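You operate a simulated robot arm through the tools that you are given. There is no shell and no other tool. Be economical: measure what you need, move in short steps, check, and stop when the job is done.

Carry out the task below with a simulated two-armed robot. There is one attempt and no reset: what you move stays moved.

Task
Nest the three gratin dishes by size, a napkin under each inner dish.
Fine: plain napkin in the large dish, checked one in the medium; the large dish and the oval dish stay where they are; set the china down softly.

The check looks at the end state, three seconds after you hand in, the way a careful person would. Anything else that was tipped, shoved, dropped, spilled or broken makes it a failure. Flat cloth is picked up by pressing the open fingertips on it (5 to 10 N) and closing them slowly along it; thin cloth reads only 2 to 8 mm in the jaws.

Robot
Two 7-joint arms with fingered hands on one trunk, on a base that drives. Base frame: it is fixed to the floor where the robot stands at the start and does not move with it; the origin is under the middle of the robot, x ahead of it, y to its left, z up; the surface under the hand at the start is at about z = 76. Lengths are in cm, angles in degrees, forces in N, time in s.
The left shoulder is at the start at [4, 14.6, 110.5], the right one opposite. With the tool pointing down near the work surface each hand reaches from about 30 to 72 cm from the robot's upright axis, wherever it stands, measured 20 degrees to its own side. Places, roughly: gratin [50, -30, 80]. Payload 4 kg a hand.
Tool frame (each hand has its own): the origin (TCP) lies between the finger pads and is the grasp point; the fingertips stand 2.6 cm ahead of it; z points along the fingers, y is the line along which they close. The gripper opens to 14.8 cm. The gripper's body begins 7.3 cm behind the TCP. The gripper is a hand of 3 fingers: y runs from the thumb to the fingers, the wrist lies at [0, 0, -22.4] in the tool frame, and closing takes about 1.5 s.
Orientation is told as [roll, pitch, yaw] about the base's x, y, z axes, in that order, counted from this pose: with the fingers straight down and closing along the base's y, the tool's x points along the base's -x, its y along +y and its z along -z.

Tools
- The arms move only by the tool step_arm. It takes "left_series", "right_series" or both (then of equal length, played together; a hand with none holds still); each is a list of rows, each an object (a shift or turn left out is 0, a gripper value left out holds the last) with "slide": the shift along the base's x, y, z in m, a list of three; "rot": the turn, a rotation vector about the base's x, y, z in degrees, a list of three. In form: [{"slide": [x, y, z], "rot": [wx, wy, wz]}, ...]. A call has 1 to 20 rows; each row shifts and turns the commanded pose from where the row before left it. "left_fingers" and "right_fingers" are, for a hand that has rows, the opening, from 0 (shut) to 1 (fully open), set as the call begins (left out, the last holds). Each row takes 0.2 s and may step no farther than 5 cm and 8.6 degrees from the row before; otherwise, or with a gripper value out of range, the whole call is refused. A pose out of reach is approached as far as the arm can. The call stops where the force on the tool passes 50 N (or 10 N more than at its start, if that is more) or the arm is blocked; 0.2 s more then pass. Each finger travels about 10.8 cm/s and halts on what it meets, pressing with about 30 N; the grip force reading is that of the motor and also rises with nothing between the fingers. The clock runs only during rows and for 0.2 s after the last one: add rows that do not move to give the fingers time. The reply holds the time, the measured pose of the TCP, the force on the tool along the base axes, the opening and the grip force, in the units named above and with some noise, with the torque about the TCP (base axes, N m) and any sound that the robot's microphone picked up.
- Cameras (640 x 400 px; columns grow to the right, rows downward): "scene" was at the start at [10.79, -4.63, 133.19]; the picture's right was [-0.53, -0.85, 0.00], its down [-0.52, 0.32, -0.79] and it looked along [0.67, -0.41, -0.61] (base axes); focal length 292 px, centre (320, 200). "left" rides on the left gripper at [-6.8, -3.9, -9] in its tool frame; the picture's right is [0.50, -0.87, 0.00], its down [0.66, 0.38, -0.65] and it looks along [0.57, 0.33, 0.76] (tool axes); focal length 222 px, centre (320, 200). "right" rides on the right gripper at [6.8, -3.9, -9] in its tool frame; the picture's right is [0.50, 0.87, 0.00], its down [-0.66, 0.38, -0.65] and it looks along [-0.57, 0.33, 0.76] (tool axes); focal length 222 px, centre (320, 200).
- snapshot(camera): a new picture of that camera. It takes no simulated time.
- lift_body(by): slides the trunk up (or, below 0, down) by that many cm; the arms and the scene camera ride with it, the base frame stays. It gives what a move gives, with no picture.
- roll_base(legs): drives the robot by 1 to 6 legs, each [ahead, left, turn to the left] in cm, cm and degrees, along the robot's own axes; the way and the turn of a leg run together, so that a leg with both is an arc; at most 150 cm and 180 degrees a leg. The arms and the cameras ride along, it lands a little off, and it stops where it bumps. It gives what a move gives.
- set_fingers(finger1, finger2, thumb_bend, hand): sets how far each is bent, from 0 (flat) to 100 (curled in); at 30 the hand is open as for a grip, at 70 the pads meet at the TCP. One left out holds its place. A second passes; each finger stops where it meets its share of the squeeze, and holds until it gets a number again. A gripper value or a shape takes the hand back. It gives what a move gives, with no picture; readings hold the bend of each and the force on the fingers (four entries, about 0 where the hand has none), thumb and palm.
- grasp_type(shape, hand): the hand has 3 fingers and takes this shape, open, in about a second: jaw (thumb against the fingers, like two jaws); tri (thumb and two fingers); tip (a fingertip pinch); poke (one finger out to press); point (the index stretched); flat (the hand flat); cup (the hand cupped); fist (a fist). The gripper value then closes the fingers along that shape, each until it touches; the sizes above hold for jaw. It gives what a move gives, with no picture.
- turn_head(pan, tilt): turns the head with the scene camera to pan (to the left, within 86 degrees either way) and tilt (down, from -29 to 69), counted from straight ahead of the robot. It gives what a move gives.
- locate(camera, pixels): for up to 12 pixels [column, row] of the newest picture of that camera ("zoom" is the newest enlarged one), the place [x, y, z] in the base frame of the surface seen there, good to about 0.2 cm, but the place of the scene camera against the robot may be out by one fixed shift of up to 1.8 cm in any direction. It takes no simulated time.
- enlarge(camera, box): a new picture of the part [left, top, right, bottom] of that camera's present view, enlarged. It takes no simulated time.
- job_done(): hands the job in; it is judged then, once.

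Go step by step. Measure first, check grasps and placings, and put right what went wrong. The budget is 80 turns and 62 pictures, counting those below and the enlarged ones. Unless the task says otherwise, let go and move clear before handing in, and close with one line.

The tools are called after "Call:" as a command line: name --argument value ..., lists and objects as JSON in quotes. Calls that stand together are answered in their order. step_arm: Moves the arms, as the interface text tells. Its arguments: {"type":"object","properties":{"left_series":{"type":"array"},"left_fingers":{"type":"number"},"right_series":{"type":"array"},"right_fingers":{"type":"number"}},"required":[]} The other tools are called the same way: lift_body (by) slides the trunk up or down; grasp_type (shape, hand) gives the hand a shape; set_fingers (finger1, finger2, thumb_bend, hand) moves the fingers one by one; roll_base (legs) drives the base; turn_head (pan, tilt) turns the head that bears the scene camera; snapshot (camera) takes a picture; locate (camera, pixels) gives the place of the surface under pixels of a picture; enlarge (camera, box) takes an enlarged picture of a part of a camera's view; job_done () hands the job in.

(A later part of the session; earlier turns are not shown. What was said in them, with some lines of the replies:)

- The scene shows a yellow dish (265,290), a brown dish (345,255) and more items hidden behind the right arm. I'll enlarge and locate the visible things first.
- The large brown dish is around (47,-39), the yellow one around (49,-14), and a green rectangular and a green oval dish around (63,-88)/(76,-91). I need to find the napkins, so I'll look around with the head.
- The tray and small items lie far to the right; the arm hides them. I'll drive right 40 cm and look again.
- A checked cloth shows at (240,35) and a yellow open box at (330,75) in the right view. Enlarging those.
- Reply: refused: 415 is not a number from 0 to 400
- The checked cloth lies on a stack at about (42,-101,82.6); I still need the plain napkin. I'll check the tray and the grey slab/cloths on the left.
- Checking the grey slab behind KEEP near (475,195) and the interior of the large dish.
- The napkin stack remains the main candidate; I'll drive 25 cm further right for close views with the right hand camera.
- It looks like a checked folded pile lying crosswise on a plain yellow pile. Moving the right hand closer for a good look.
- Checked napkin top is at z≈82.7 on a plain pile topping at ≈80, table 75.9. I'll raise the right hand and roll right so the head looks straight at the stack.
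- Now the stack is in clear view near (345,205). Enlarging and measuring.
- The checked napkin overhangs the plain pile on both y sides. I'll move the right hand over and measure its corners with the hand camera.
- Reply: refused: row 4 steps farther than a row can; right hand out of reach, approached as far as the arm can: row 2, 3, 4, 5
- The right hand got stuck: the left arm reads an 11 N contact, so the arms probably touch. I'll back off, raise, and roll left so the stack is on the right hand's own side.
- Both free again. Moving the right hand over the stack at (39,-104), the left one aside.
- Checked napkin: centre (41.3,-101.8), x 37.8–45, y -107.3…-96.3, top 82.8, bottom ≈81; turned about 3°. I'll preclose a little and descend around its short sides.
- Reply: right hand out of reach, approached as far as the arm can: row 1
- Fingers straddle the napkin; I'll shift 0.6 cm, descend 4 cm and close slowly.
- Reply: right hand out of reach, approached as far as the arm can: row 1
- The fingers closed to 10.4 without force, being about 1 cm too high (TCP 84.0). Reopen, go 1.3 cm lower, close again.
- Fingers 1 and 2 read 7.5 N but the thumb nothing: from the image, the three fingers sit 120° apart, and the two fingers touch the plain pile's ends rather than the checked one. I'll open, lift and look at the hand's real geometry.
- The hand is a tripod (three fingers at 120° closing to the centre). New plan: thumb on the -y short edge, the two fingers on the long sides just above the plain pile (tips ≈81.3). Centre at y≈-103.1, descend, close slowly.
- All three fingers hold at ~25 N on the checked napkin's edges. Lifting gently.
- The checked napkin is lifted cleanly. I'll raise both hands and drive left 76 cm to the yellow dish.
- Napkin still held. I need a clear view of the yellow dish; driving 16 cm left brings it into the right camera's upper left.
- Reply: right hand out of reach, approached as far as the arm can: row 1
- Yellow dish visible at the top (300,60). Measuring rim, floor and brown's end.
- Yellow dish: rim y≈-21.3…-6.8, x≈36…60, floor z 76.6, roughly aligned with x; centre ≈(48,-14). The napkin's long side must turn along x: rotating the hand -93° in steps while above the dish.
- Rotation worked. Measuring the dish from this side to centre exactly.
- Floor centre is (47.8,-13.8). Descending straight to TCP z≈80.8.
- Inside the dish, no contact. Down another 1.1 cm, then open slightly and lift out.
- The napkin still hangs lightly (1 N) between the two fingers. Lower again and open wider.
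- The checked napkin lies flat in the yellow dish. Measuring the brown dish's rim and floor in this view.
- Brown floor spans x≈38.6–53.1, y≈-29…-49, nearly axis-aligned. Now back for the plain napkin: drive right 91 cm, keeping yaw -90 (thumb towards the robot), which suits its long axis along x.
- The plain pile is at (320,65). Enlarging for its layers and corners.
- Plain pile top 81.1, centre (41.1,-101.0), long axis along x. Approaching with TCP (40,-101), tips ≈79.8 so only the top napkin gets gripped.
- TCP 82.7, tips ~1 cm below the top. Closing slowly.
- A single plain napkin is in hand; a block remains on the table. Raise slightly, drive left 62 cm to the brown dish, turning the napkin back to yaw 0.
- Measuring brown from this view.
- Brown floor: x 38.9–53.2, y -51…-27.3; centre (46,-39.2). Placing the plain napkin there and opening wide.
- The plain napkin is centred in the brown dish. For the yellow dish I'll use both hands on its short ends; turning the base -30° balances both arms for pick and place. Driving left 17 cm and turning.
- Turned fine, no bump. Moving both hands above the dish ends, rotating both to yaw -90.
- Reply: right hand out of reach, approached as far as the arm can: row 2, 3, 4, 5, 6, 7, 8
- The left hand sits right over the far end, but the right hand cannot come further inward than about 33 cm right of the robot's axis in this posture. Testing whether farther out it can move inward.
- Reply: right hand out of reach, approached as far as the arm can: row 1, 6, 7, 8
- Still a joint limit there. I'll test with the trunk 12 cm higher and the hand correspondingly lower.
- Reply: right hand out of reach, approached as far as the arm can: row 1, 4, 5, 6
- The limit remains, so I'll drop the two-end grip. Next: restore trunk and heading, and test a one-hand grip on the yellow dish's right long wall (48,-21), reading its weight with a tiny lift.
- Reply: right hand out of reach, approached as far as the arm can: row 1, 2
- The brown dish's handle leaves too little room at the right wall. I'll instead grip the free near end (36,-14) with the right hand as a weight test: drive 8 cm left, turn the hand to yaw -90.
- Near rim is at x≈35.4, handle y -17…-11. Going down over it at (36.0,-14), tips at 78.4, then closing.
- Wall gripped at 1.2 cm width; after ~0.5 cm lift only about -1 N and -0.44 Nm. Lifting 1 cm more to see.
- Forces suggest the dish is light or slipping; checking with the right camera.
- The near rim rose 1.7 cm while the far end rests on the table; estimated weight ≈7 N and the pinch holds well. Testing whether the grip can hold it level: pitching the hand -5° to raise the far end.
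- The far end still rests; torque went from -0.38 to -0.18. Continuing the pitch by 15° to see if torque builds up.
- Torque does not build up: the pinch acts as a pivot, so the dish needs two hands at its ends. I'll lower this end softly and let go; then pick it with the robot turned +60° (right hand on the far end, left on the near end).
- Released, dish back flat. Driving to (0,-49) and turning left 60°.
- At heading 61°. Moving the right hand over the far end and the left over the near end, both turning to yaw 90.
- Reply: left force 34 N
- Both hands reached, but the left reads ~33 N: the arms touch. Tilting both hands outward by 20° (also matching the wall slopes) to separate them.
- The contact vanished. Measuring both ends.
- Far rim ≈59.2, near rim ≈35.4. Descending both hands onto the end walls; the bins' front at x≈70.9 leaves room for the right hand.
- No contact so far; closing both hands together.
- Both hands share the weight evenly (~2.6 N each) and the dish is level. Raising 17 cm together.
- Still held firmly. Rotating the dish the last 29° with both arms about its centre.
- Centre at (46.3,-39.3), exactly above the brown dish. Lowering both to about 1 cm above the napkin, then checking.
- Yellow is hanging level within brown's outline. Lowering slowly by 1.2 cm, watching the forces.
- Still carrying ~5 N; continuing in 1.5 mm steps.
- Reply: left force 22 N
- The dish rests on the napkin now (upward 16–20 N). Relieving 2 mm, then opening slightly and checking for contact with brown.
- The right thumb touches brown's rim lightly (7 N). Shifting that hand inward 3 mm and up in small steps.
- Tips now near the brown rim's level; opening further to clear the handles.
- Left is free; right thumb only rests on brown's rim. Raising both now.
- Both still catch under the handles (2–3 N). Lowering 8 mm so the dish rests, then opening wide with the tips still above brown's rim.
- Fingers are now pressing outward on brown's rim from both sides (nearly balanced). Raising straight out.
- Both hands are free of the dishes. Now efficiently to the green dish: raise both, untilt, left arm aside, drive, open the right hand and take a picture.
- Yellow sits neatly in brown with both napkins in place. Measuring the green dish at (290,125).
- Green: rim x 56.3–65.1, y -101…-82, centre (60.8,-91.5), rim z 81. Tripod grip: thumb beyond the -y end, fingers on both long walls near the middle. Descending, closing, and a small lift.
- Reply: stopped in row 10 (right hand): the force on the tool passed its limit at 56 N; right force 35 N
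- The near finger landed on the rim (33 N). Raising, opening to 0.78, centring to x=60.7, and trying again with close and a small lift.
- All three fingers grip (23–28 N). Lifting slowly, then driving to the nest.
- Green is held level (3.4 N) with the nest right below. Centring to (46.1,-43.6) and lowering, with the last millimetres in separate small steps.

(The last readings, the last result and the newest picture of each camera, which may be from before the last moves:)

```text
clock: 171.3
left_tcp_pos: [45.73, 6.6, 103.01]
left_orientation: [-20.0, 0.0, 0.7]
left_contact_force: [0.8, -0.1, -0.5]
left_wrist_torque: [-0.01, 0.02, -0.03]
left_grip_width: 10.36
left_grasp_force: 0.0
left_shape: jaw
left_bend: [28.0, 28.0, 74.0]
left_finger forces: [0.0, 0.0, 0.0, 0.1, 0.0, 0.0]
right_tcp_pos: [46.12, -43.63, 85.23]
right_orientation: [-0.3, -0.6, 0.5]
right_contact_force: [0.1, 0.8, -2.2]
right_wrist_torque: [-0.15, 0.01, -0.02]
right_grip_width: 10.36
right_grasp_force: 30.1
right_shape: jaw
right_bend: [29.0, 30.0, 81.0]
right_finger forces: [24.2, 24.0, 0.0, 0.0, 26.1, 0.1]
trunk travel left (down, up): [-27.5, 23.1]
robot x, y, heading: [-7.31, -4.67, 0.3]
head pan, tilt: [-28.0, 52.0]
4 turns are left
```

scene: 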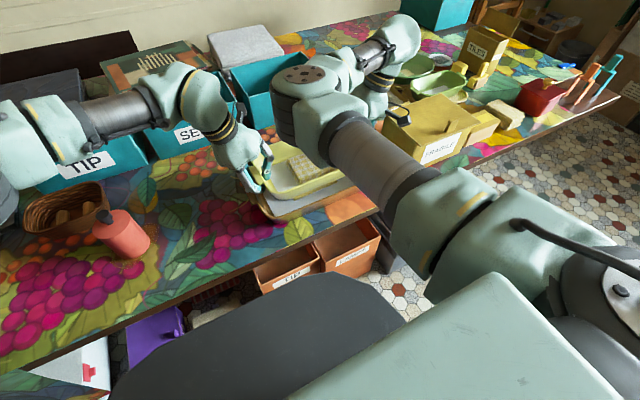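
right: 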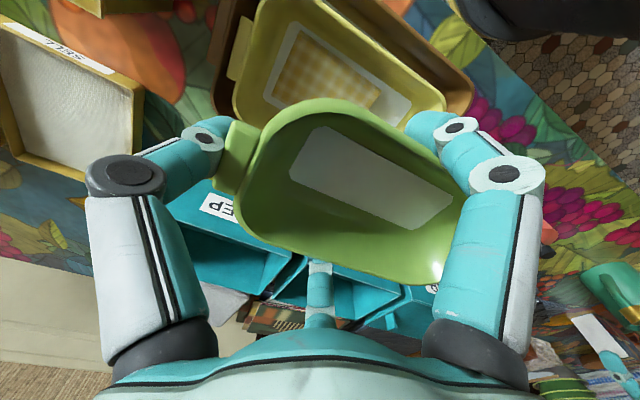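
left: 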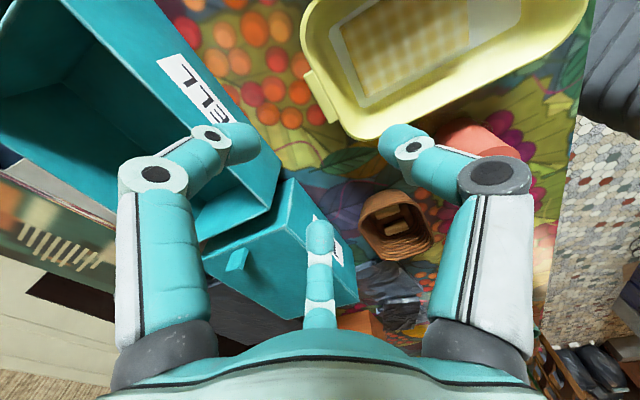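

Contact is just beginning at 85.2. Lowering the last few millimetres in small steps.

Call:
step_arm --right_series '[{"slide": [0, 0, -0.001]}, {"slide": [0, 0, -0.001]}, {"slide": [0, 0, 0]}]'

Call:
step_arm --right_series '[{"slide": [0, 0, -0.001]}, {"slide": [0, 0, -0.001]}, {"slide": [0, 0, 0]}]'

Call:
step_arm --right_series '[{"slide": [0, 0, -0.001]}, {"slide": [0, 0, 0]}, {"slide": [0, 0, 0]}]'

```text
clock: 172.1
left_tcp_pos: [45.68, 6.71, 103.16]
left_orientation: [-19.9, -0.2, 0.7]
left_contact_force: [0.8, 0.6, 0.0]
left_wrist_torque: [-0.03, 0.0, 0.06]
left_grip_width: 10.32
left_grasp_force: 0.0
left_shape: jaw
left_bend: [28.0, 28.0, 74.0]
left_finger forces: [0.0, 0.0, 0.0, 0.1, 0.0, 0.0]
right_tcp_pos: [46.05, -43.74, 85.11]
right_orientation: [-0.3, -0.6, 0.4]
right_contact_force: [0.0, -1.2, 2.4]
right_wrist_torque: [0.22, 0.08, 0.02]
right_grip_width: 10.37
right_grasp_force: 29.7
right_shape: jaw
right_bend: [29.0, 30.0, 81.0]
right_finger forces: [22.6, 23.0, 0.0, 0.0, 27.8, 0.0]
trunk travel left (down, up): [-27.5, 23.1]
robot x, y, heading: [-7.66, -4.38, 0.3]
head pan, tilt: [-28.0, 52.0]
```

```text
clock: 172.9
left_tcp_pos: [45.54, 6.77, 103.09]
left_orientation: [-19.9, -0.2, 0.7]
left_contact_force: [-0.2, 0.0, 1.0]
left_wrist_torque: [0.01, 0.02, -0.02]
left_grip_width: 10.34
left_grasp_force: 0.0
left_shape: jaw
left_bend: [28.0, 28.0, 74.0]
left_finger forces: [0.0, 0.0, 0.0, 0.0, 0.0, 0.0]
right_tcp_pos: [46.16, -43.48, 85.0]
right_orientation: [-0.4, -0.7, 0.5]
right_contact_force: [0.9, -2.4, 8.5]
right_wrist_torque: [0.63, 0.05, 0.01]
right_grip_width: 10.33
right_grasp_force: 30.2
right_shape: jaw
right_bend: [29.0, 29.0, 81.0]
right_finger forces: [22.0, 22.6, 0.0, 0.1, 30.0, 0.0]
trunk travel left (down, up): [-27.5, 23.1]
robot x, y, heading: [-7.74, -4.49, 0.7]
head pan, tilt: [-28.0, 52.0]
```

```text
clock: 173.7
left_tcp_pos: [45.62, 6.7, 103.06]
left_orientation: [-20.0, -0.1, 0.7]
left_contact_force: [-0.4, 0.6, 0.2]
left_wrist_torque: [0.01, 0.01, 0.04]
left_grip_width: 10.32
left_grasp_force: 0.1
left_shape: jaw
left_bend: [28.0, 28.0, 74.0]
left_finger forces: [0.0, 0.0, 0.0, 0.0, 0.0, 0.0]
right_tcp_pos: [46.12, -43.55, 84.88]
right_orientation: [-0.4, -0.7, 0.5]
right_contact_force: [1.6, -2.7, 11.1]
right_wrist_torque: [0.76, 0.0, 0.0]
right_grip_width: 10.3
right_grasp_force: 30.0
right_shape: jaw
right_bend: [29.0, 29.0, 80.0]
right_finger forces: [21.9, 22.5, 0.1, 0.0, 30.5, 0.1]
trunk travel left (down, up): [-27.5, 23.1]
robot x, y, heading: [-7.23, -4.83, 0.5]
head pan, tilt: [-28.0, 52.0]
3 turns are left
```

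Resting on the napkin (11 N up). Opening to the descent width, raising slowly out, clearing away, and taking the last picture.

Call:
step_arm --right_series '[{"slide": [0, 0, 0.001]}, {"slide": [0, 0, 0]}, {"slide": [0, 0, 0]}, {"slide": [0, 0, 0]}]' --right_fingers 0.77

Call:
step_arm --right_series '[{"slide": [0, 0, 0.004]}, {"slide": [0, 0, 0.005]}, {"slide": [0, 0, 0]}]'

Call:
step_arm --right_series '[{"slide": [0, 0, 0]}, {"slide": [0, 0, 0]}, {"slide": [0, 0, 0.01]}, {"slide": [0, 0, 0.02]}, {"slide": [0, 0, 0.04]}, {"slide": [0, 0, 0.045]}, {"slide": [0, 0, 0.045]}, {"slide": [0, 0, 0.03]}, {"slide": [0, 0, 0]}]' --right_fingers 0.85

Call:
snapshot --camera "right"

```text
clock: 174.7
left_tcp_pos: [45.69, 6.62, 103.09]
left_orientation: [-19.9, 0.0, 0.7]
left_contact_force: [-0.3, -0.5, 0.1]
left_wrist_torque: [0.01, -0.02, 0.01]
left_grip_width: 10.33
left_grasp_force: 0.1
left_shape: jaw
left_bend: [28.0, 28.0, 74.0]
left_finger forces: [0.0, 0.0, 0.0, 0.0, 0.1, 0.1]
right_tcp_pos: [46.11, -43.64, 84.87]
right_orientation: [-0.3, -0.6, 0.5]
right_contact_force: [-1.0, 0.4, 0.2]
right_wrist_torque: [-0.02, -0.01, 0.01]
right_grip_width: 11.37
right_grasp_force: 0.1
right_shape: jaw
right_bend: [26.0, 26.0, 52.0]
right_finger forces: [0.1, 0.0, 0.0, 0.0, 0.0, 0.1]
trunk travel left (down, up): [-27.5, 23.1]
robot x, y, heading: [-7.61, -4.52, 0.5]
head pan, tilt: [-28.0, 52.0]
```

```text
clock: 175.5
left_tcp_pos: [45.77, 6.77, 103.05]
left_orientation: [-19.9, -0.1, 0.7]
left_contact_force: [-0.1, 0.3, -0.5]
left_wrist_torque: [-0.03, -0.03, -0.04]
left_grip_width: 10.33
left_grasp_force: 0.0
left_shape: jaw
left_bend: [28.0, 28.0, 74.0]
left_finger forces: [0.1, 0.0, 0.0, 0.0, 0.0, 0.0]
right_tcp_pos: [46.15, -43.55, 85.64]
right_orientation: [-0.3, -0.7, 0.5]
right_contact_force: [0.3, -1.0, -0.1]
right_wrist_torque: [0.04, -0.01, -0.01]
right_grip_width: 11.36
right_grasp_force: 0.3
right_shape: jaw
right_bend: [26.0, 26.0, 52.0]
right_finger forces: [0.1, 0.0, 0.1, 0.1, 0.0, 0.1]
trunk travel left (down, up): [-27.5, 23.1]
robot x, y, heading: [-7.41, -4.99, 0.6]
head pan, tilt: [-28.0, 52.0]
```

```text
clock: 177.5
left_tcp_pos: [45.76, 6.63, 102.97]
left_orientation: [-19.9, 0.0, 0.6]
left_contact_force: [-0.3, 0.0, 1.1]
left_wrist_torque: [-0.01, 0.01, 0.0]
left_grip_width: 10.32
left_grasp_force: 0.0
left_shape: jaw
left_bend: [28.0, 28.0, 74.0]
left_finger forces: [0.1, 0.0, 0.0, 0.1, 0.0, 0.0]
right_tcp_pos: [46.09, -43.63, 104.96]
right_orientation: [-0.3, -0.6, 0.5]
right_contact_force: [0.2, 1.1, 0.2]
right_wrist_torque: [0.01, -0.01, -0.02]
right_grip_width: 12.56
right_grasp_force: 0.0
right_shape: jaw
right_bend: [25.0, 25.0, 40.0]
right_finger forces: [0.1, 0.0, 0.0, 0.0, 0.0, 0.0]
trunk travel left (down, up): [-27.5, 23.1]
robot x, y, heading: [-7.71, -4.47, 0.4]
head pan, tilt: [-28.0, 52.0]
```

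```text
0 pictures are left
2 turns are left
```

right: 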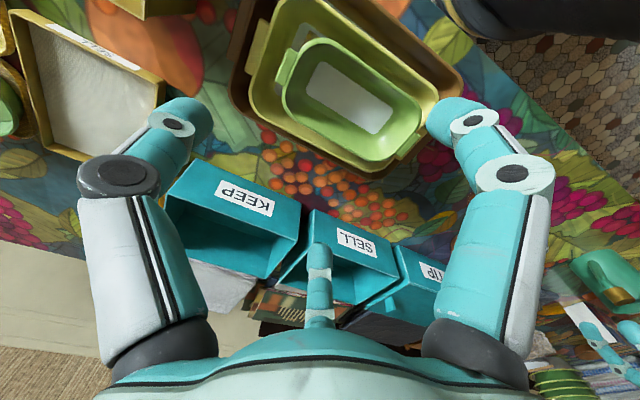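

The last picture shows green inside yellow inside brown at (340,90). Both hands are clear and read no contact, so I'm handing in.

Call:
job_done

```text
The job is handed in.
```

The three gratin dishes are nested green in yellow in brown, with the plain napkin in the large dish under the medium one and the checked napkin in the medium dish under the small one. I didn't re-measure the brown dish after my fingers pressed on its rim (up to about 15 N), though it looked in place in the last picture, and the oval dish wasn't touched.
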